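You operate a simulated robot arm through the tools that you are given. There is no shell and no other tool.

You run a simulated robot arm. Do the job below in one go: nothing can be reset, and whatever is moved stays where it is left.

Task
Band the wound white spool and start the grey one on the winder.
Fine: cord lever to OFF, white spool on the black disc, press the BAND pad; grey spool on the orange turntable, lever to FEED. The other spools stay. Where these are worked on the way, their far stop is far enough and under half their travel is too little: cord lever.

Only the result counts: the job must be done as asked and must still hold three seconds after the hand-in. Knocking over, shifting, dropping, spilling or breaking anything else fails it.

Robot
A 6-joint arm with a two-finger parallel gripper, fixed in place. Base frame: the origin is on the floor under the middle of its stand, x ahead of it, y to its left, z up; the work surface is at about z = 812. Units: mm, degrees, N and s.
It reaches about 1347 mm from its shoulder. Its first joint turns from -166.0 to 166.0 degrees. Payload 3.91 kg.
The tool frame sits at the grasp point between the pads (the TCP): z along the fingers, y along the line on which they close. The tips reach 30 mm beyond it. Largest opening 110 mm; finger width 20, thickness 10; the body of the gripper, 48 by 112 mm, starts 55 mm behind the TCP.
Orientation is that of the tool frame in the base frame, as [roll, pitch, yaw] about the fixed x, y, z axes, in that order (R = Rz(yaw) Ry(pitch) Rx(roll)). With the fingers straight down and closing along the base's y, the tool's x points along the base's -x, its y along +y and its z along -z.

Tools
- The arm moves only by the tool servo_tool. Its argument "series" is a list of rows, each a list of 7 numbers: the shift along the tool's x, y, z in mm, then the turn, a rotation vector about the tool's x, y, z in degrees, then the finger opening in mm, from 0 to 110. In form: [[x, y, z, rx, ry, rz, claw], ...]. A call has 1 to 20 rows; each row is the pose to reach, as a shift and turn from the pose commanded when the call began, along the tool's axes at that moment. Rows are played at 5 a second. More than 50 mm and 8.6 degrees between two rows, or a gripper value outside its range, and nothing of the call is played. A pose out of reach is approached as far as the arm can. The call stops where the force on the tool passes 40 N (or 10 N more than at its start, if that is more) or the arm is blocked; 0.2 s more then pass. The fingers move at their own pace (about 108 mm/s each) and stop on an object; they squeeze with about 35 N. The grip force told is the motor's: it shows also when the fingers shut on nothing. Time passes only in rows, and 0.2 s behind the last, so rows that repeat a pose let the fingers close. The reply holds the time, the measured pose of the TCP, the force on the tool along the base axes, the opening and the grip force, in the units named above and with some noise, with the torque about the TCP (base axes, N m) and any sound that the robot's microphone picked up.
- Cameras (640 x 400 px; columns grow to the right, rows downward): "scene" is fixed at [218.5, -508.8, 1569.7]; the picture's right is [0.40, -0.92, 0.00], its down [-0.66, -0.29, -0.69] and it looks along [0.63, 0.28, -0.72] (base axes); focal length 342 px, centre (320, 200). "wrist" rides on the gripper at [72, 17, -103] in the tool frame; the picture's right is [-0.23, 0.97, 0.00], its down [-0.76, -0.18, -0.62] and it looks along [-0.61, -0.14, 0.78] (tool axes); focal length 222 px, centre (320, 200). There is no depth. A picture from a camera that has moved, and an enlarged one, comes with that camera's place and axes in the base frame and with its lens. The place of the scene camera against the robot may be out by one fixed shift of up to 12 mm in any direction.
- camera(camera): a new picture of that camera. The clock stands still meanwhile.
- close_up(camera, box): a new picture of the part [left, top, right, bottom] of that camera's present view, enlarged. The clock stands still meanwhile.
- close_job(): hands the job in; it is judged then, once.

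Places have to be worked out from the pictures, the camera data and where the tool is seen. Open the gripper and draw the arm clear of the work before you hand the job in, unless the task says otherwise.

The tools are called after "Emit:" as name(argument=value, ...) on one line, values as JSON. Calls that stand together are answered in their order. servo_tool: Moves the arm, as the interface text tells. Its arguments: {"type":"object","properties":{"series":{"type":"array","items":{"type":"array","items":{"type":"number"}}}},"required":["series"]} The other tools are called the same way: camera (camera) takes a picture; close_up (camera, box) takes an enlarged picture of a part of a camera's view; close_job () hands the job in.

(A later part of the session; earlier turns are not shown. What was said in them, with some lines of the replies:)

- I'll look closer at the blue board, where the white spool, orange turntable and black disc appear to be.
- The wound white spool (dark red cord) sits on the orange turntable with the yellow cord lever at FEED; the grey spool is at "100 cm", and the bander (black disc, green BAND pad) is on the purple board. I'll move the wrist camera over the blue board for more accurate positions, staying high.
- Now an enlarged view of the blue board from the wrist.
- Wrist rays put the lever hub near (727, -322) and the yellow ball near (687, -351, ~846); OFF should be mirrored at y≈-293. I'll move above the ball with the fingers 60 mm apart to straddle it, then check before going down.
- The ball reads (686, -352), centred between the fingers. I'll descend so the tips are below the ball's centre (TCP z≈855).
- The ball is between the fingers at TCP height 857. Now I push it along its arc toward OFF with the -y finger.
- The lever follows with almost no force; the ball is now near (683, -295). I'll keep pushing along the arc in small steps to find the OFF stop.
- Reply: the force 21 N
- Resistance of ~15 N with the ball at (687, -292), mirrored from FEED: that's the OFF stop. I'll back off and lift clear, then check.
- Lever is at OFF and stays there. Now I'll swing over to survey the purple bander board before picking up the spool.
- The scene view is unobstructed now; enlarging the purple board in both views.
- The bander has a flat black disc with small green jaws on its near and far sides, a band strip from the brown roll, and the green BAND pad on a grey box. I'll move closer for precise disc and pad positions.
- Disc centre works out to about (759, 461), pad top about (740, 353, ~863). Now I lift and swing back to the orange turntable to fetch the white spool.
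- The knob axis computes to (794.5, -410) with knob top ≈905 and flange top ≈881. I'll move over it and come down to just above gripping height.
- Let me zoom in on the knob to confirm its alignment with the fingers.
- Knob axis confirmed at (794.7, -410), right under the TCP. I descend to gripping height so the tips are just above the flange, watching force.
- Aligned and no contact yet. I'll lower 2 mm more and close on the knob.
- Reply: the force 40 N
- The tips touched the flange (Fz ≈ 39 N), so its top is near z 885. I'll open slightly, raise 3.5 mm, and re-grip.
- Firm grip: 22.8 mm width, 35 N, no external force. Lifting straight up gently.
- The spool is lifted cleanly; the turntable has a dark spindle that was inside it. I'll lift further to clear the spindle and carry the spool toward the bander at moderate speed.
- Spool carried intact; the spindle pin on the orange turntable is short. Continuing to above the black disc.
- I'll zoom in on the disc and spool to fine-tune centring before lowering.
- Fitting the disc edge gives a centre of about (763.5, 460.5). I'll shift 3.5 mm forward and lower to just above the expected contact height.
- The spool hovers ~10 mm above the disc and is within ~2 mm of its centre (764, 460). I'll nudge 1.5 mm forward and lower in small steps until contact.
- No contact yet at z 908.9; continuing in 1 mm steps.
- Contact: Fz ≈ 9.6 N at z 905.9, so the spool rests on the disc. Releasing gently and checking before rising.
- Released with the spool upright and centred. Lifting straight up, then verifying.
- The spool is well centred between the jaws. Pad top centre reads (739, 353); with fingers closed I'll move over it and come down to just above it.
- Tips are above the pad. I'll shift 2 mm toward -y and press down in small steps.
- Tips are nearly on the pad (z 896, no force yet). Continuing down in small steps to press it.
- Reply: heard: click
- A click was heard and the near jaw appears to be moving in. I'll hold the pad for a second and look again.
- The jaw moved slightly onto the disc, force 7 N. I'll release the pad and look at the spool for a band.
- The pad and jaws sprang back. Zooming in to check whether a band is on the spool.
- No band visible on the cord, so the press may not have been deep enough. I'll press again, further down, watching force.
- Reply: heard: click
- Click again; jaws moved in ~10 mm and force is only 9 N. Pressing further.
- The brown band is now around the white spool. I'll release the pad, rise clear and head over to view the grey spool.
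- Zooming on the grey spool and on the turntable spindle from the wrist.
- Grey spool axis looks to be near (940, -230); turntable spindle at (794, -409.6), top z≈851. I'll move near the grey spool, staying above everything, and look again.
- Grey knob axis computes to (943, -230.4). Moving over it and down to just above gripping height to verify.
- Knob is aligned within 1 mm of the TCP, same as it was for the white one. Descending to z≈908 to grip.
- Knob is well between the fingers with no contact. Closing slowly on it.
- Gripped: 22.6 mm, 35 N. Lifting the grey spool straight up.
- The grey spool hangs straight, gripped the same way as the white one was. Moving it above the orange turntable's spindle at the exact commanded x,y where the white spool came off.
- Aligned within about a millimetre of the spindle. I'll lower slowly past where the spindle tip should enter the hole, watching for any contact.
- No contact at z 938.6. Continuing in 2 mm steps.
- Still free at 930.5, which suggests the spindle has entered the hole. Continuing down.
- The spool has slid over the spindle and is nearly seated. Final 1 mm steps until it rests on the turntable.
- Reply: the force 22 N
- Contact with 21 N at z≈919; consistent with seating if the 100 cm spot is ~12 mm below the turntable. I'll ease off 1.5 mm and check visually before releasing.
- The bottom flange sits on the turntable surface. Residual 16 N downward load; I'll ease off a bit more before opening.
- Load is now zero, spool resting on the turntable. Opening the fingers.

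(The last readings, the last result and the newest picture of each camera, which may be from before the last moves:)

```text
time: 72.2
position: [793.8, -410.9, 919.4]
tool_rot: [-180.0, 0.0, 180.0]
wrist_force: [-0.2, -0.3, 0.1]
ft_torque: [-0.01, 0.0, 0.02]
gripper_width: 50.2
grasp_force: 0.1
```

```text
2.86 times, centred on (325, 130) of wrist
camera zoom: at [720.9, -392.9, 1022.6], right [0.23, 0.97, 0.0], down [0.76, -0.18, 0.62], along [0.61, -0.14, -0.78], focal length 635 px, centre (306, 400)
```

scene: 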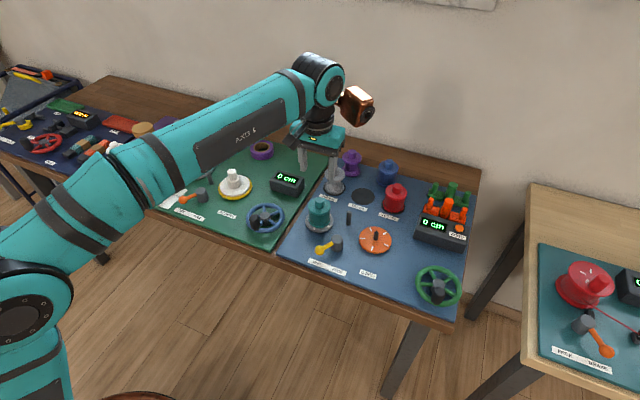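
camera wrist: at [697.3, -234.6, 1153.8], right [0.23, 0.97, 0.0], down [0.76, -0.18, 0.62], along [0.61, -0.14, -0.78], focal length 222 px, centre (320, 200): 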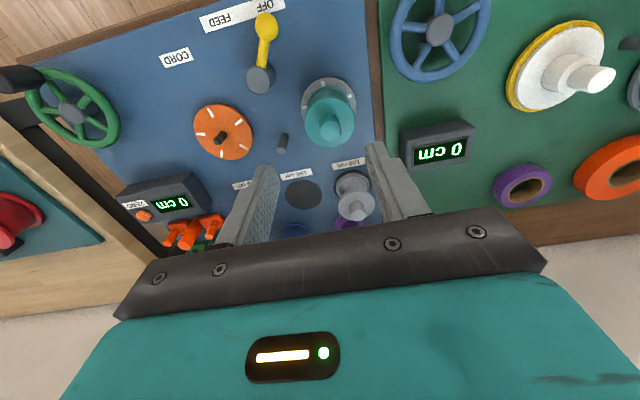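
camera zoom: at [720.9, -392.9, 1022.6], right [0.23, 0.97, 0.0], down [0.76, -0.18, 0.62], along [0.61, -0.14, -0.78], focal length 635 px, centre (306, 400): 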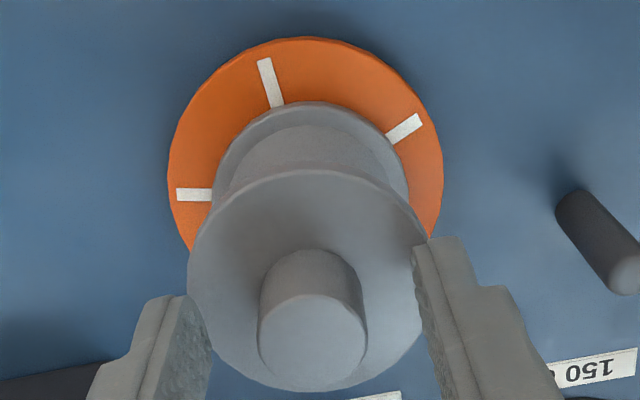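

The grey spool stands upright on the orange turntable. Rising clear, then going over to the lever ball at OFF (687, -292).

Emit:
servo_tool(series=[[0, 0, -20, 0, 0, 0, 50], [0, 0, -50, 0, 0, 0, 50], [0, 0, -85, 0, 0, 0, 50], [30, 30, -95, 0, 0, 0, 60], [60, 62, -95, 0, 0, 0, 60], [85, 92, -95, 0, 0, 0, 60], [107, 118, -90, 0, 0, 0, 60], [107, 118, -60, 0, 0, 0, 60], [107, 118, -30, 0, 0, 0, 60], [107, 118, 0, 0, 0, 0, 60], [107, 118, 0, 0, 0, 0, 60]])

Emit:
camera(camera="wrist")

Emit:
close_up(camera="scene", box=[290, 160, 430, 280])

```text
time: 74.6
position: [686.4, -291.6, 918.7]
tool_rot: [180.0, 0.0, 180.0]
wrist_force: [-0.1, 0.0, 0.7]
ft_torque: [0.01, 0.02, 0.01]
gripper_width: 59.8
grasp_force: 0.1
```

```text
taken
camera wrist: at [613.3, -274.0, 1022.2], right [0.23, 0.97, 0.0], down [0.76, -0.18, 0.62], along [0.61, -0.14, -0.78], focal length 222 px, centre (320, 200)
```

wrist: 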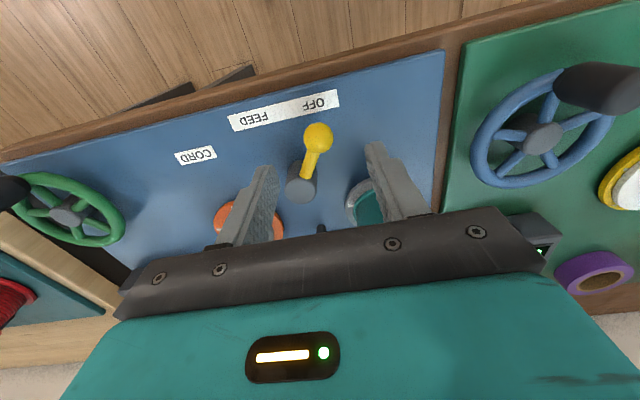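

```text
3.33 times, centred on (360, 220) of scene
camera zoom: at [218.5, -508.8, 1569.7], right [0.4, -0.92, 0.0], down [-0.66, -0.29, -0.69], along [0.63, 0.28, -0.72], focal length 1141 px, centre (187, 133)
```

zoom: 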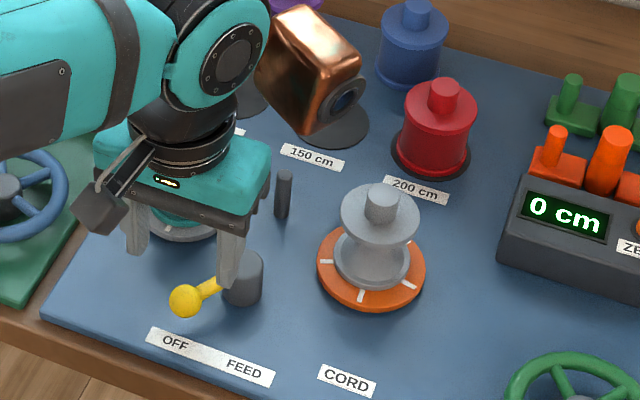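

The ball is at (685, -292), centred between the fingers; the copper wrist part stays well above the grey spool. Descending to straddle the ball.

Emit:
servo_tool(series=[[0, 0, 20, 0, 0, 0, 60], [0, 0, 40, 0, 0, 0, 60], [0, 0, 61, 0, 0, 0, 60], [0, 0, 61, 0, 0, 0, 60]])

Emit:
camera(camera="wrist")

Emit:
close_up(camera="scene", box=[290, 160, 430, 280])

```text
time: 75.6
position: [687.1, -290.6, 858.0]
tool_rot: [-179.9, 0.1, 179.9]
wrist_force: [0.7, -0.4, -0.8]
ft_torque: [-0.01, 0.03, -0.02]
gripper_width: 60.2
grasp_force: 0.0
```

```text
taken
camera wrist: at [613.9, -274.1, 961.3], right [0.23, 0.97, 0.0], down [0.76, -0.18, 0.62], along [0.61, -0.14, -0.78], focal length 222 px, centre (320, 200)
```

wrist: 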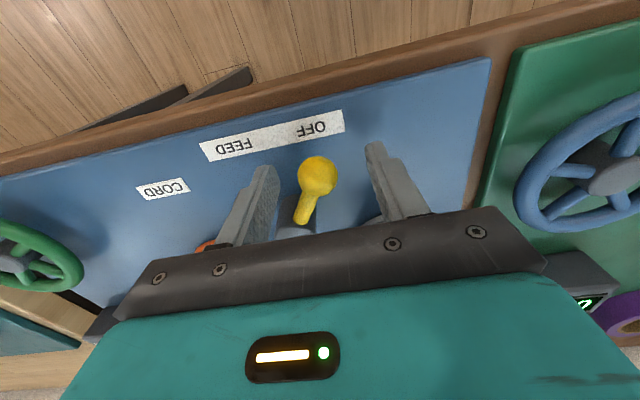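

```text
3.33 times, centred on (360, 220) of scene
camera zoom: at [218.5, -508.8, 1569.7], right [0.4, -0.92, 0.0], down [-0.66, -0.29, -0.69], along [0.63, 0.28, -0.72], focal length 1141 px, centre (187, 133)
```

zoom: 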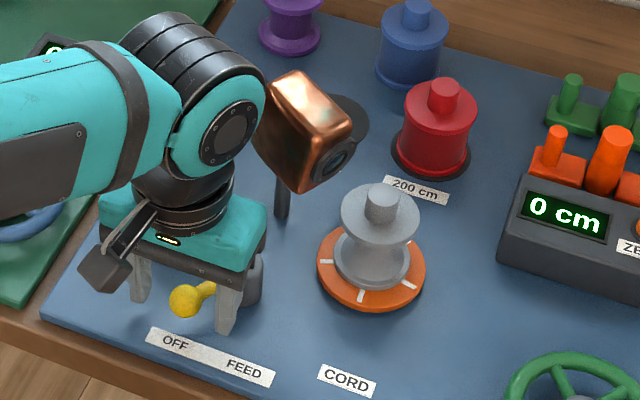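

Straddled with no contact. Pushing the ball along its arc toward FEED with the +y finger.

Emit:
servo_tool(series=[[0, -10, 0, 0, 0, 0, 60], [1.5, -19, 0, 0, 0, 0, 60], [5.4, -26.6, 0, 0, 0, 0, 60], [8.5, -35.6, 0, 0, 0, 0, 60], [10, -44.6, 0, 0, 0, 0, 60], [9.6, -53.6, 0, 0, 0, 0, 60], [7.7, -62.6, 0, 0, 0, 0, 60], [3.9, -71.6, 0, 0, 0, 0, 60], [3.9, -71.6, 0, 0, 0, 0, 60]])

Emit:
camera(camera="wrist")

Emit:
close_up(camera="scene", box=[290, 160, 430, 280])

```text
time: 77.6
position: [683.8, -364.9, 859.5]
tool_rot: [180.0, 0.0, 179.9]
wrist_force: [0.2, -0.8, -0.5]
ft_torque: [-0.01, -0.02, 0.0]
gripper_width: 60.0
grasp_force: 0.1
```

```text
taken
camera wrist: at [610.3, -347.3, 962.0], right [0.23, 0.97, 0.0], down [0.76, -0.18, 0.62], along [0.61, -0.14, -0.78], focal length 222 px, centre (320, 200)
```

wrist: 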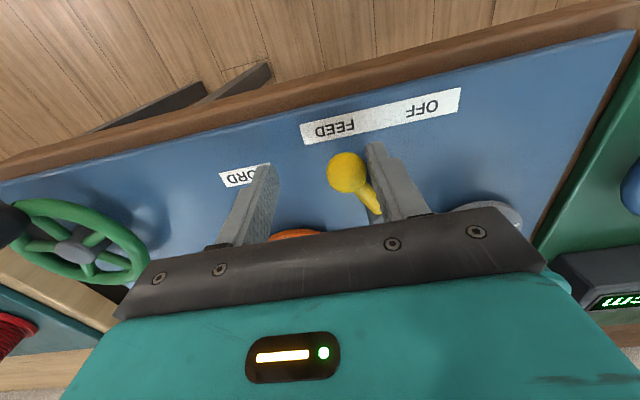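

```text
3.33 times, centred on (360, 220) of scene
camera zoom: at [218.5, -508.8, 1569.7], right [0.4, -0.92, 0.0], down [-0.66, -0.29, -0.69], along [0.63, 0.28, -0.72], focal length 1141 px, centre (187, 133)
```

zoom: 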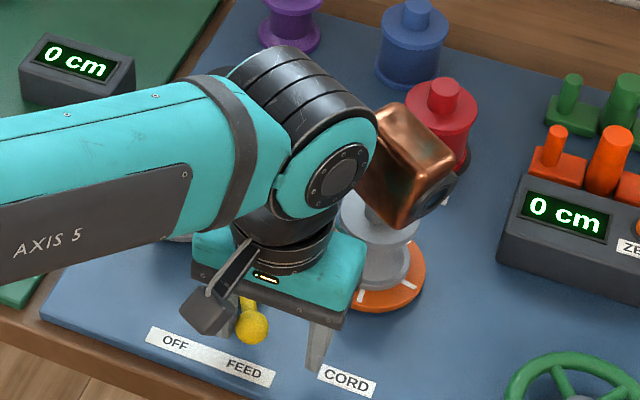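

The ball is at (684, -348), nearly at FEED. Pushing the last few millimetres to the stop.

Emit:
servo_tool(series=[[-1.5, -3, 0, 0, 0, 0, 60], [-3.5, -6, 0, 0, 0, 0, 60], [-5, -8, 0, 0, 0, 0, 60], [-5, -8, 0, 0, 0, 0, 60]])

Emit:
camera(camera="wrist")

```text
time: 78.6
position: [687.6, -370.2, 859.8]
tool_rot: [180.0, -0.1, -179.9]
wrist_force: [-8.8, 10.4, 0.3]
ft_torque: [0.16, 0.24, 0.32]
gripper_width: 64.8
grasp_force: 4.6
```

```text
taken
camera wrist: at [614.7, -354.0, 962.1], right [0.23, 0.97, 0.0], down [0.76, -0.18, 0.62], along [0.61, -0.14, -0.78], focal length 222 px, centre (320, 200)
```

wrist: 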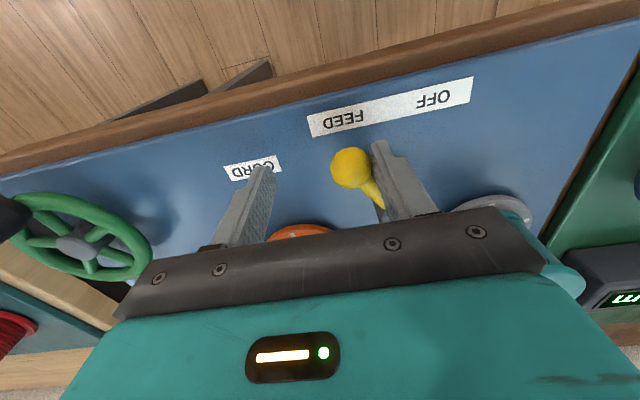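

Resistance of ~13 N with the finger forced open: the FEED stop is reached. Backing off and lifting away.

Emit:
servo_tool(series=[[3, 8, 0, 0, 0, 0, 60], [3, 16, 0, 0, 0, 0, 60], [3, 18, -30, 0, 0, 0, 60], [3, 18, -70, 0, 0, 0, 60], [10, 18, -110, 0, 0, 0, 60], [30, 40, -150, 0, 0, 0, 60], [50, 80, -190, 0, 0, 0, 60], [60, 120, -215, 0, 0, 0, 60], [60, 160, -240, 0, 0, 0, 60], [60, 160, -240, 0, 0, 0, 60]])

Emit:
camera(camera="scene")

Emit:
close_up(camera="scene", box=[300, 140, 480, 290])

Emit:
camera(camera="wrist")

```text
refused: row 7 steps farther than a row can; nothing moved
```

```text
taken
```

scene: 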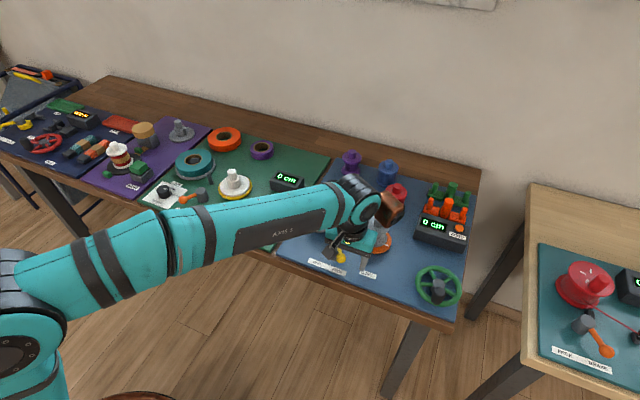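

```text
2.67 times, centred on (390, 215) of scene
camera zoom: at [218.5, -508.8, 1569.7], right [0.4, -0.92, 0.0], down [-0.66, -0.29, -0.69], along [0.63, 0.28, -0.72], focal length 913 px, centre (133, 160)
```

zoom: 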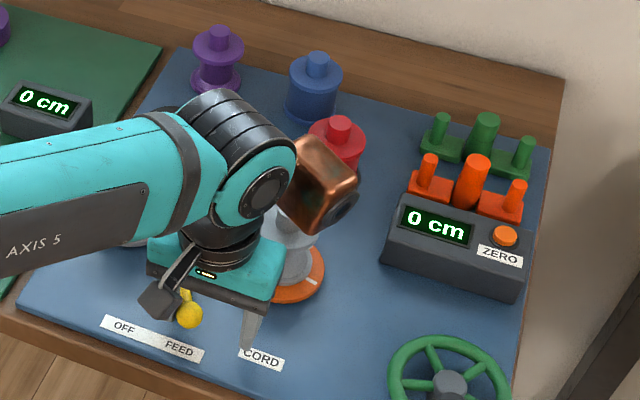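

```text
taken
camera wrist: at [614.7, -354.0, 962.1], right [0.23, 0.97, 0.0], down [0.76, -0.18, 0.62], along [0.61, -0.14, -0.78], focal length 222 px, centre (320, 200)
```

wrist: 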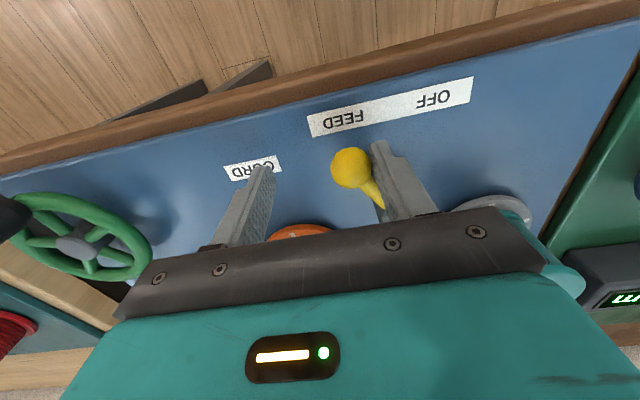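

That path was refused for a too-large step and nothing moved. Repeating it with smaller steps: back off, lift straight, then withdraw.

Emit:
servo_tool(series=[[3, 8, 0, 0, 0, 0, 60], [3, 16, 0, 0, 0, 0, 60], [3, 18, -30, 0, 0, 0, 60], [3, 18, -65, 0, 0, 0, 60], [8, 18, -105, 0, 0, 0, 60], [25, 35, -135, 0, 0, 0, 60], [40, 60, -165, 0, 0, 0, 60], [50, 85, -195, 0, 0, 0, 60], [60, 120, -215, 0, 0, 0, 60], [60, 155, -235, 0, 0, 0, 60], [60, 155, -235, 0, 0, 0, 60]])

Emit:
camera(camera="scene")

Emit:
close_up(camera="scene", box=[300, 140, 480, 290])

Emit:
camera(camera="wrist")

```text
time: 81.0
position: [627.9, -216.0, 1095.0]
tool_rot: [180.0, 0.0, 180.0]
wrist_force: [-0.4, 0.1, 0.3]
ft_torque: [-0.01, 0.02, 0.0]
gripper_width: 60.0
grasp_force: 0.0
```

```text
taken
```

scene: 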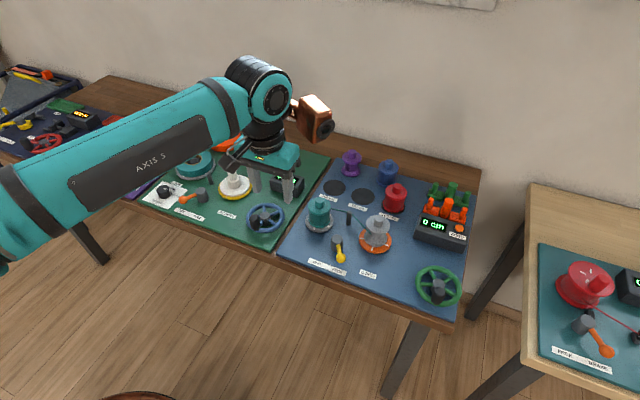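

```text
2.67 times, centred on (390, 215) of scene
camera zoom: at [218.5, -508.8, 1569.7], right [0.4, -0.92, 0.0], down [-0.66, -0.29, -0.69], along [0.63, 0.28, -0.72], focal length 913 px, centre (133, 160)
```

zoom: 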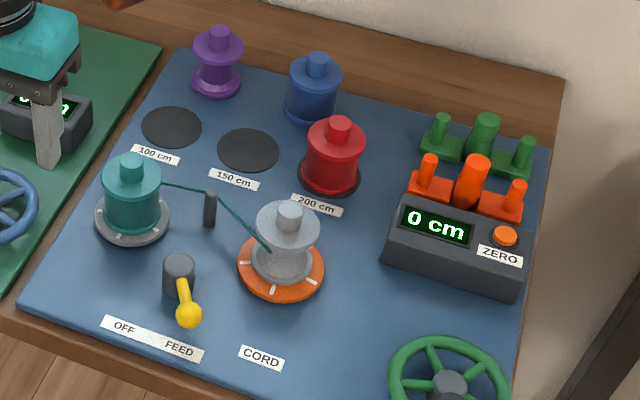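

```text
taken
camera wrist: at [554.9, -198.9, 1197.6], right [0.23, 0.97, 0.0], down [0.76, -0.18, 0.62], along [0.61, -0.14, -0.78], focal length 222 px, centre (320, 200)
```

wrist: 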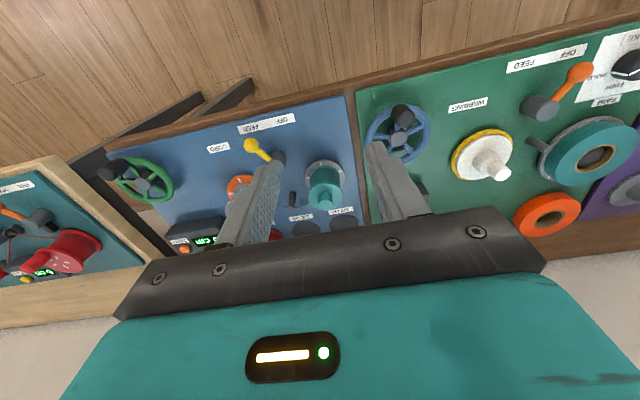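

The cord now runs from the teal supply through the guide to the grey spool, with the lever at FEED. I'll raise and open the gripper clear of the work and check the banded white spool once more.

Emit:
servo_tool(series=[[0, 0, -40, 0, 0, 0, 80], [0, 25, -75, 0, 0, 0, 110], [0, 60, -95, 0, 0, 0, 110], [0, 95, -105, 0, 0, 0, 110], [0, 115, -110, 0, 0, 0, 110], [0, 115, -110, 0, 0, 0, 110]])

Emit:
camera(camera="scene")

Emit:
close_up(camera="scene", box=[60, 90, 220, 210])

Emit:
camera(camera="wrist")

```text
time: 82.4
position: [626.9, -101.4, 1202.8]
tool_rot: [180.0, 0.0, 179.9]
wrist_force: [-1.1, 0.1, 0.3]
ft_torque: [-0.01, -0.01, 0.01]
gripper_width: 109.9
grasp_force: 0.0
```

```text
taken
```

scene: 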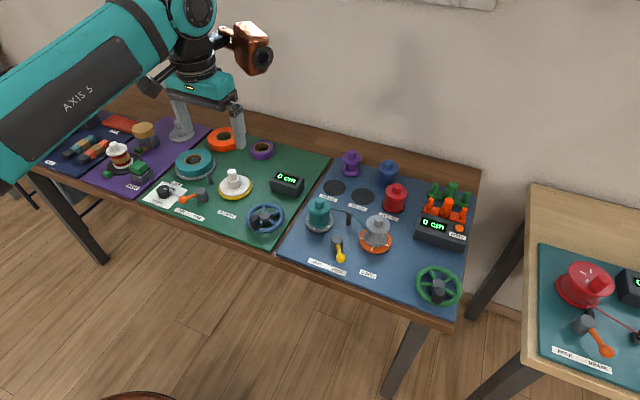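

```text
3.33 times, centred on (140, 150) of scene
camera zoom: at [218.5, -508.8, 1569.7], right [0.4, -0.92, 0.0], down [-0.66, -0.29, -0.69], along [0.63, 0.28, -0.72], focal length 1141 px, centre (920, 367)
```

zoom: 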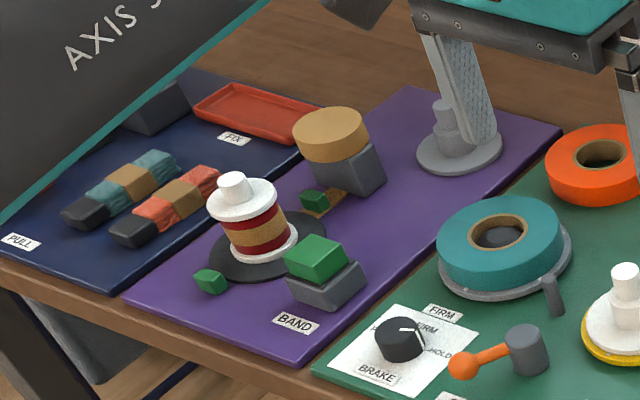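

```text
taken
camera wrist: at [553.8, -85.2, 1306.0], right [0.23, 0.97, 0.0], down [0.76, -0.18, 0.62], along [0.61, -0.14, -0.78], focal length 222 px, centre (320, 200)
```

wrist: 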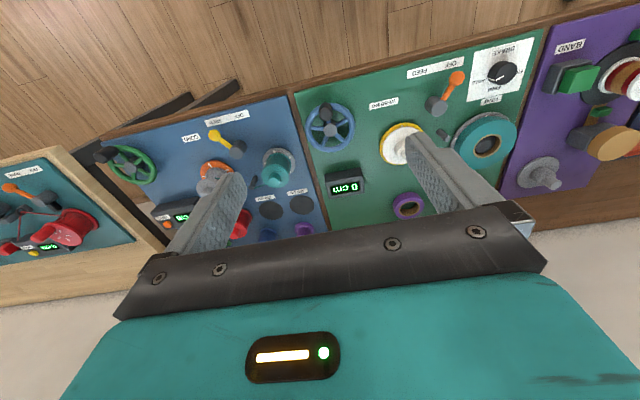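

The white spool is banded and upright on the black disc. The grey spool is on the orange turntable with the cord attached, the lever is at FEED, and the other spools are where they were. The gripper is open and clear, so I'm handing the job in.

Emit:
close_job()

```text
The job is handed in.
```

I finished the job and handed it in; the hand-in reply gave no verdict.

- **White spool:** it stands upright on the black disc on the purple board with a brown band around the cord. The first press of the BAND pad clicked but left no band, so I pressed again, deeper, and the band went on.
- **Grey spool:** it is seated on the spindle of the orange turntable. The cord now runs to it from the teal supply spool.
- **Cord lever:** I pushed it to the OFF stop before moving the spools, and to the FEED stop at the end.
- **Everything else:** in the last pictures the other spools look unmoved. The gripper is open and the arm is clear of the work.
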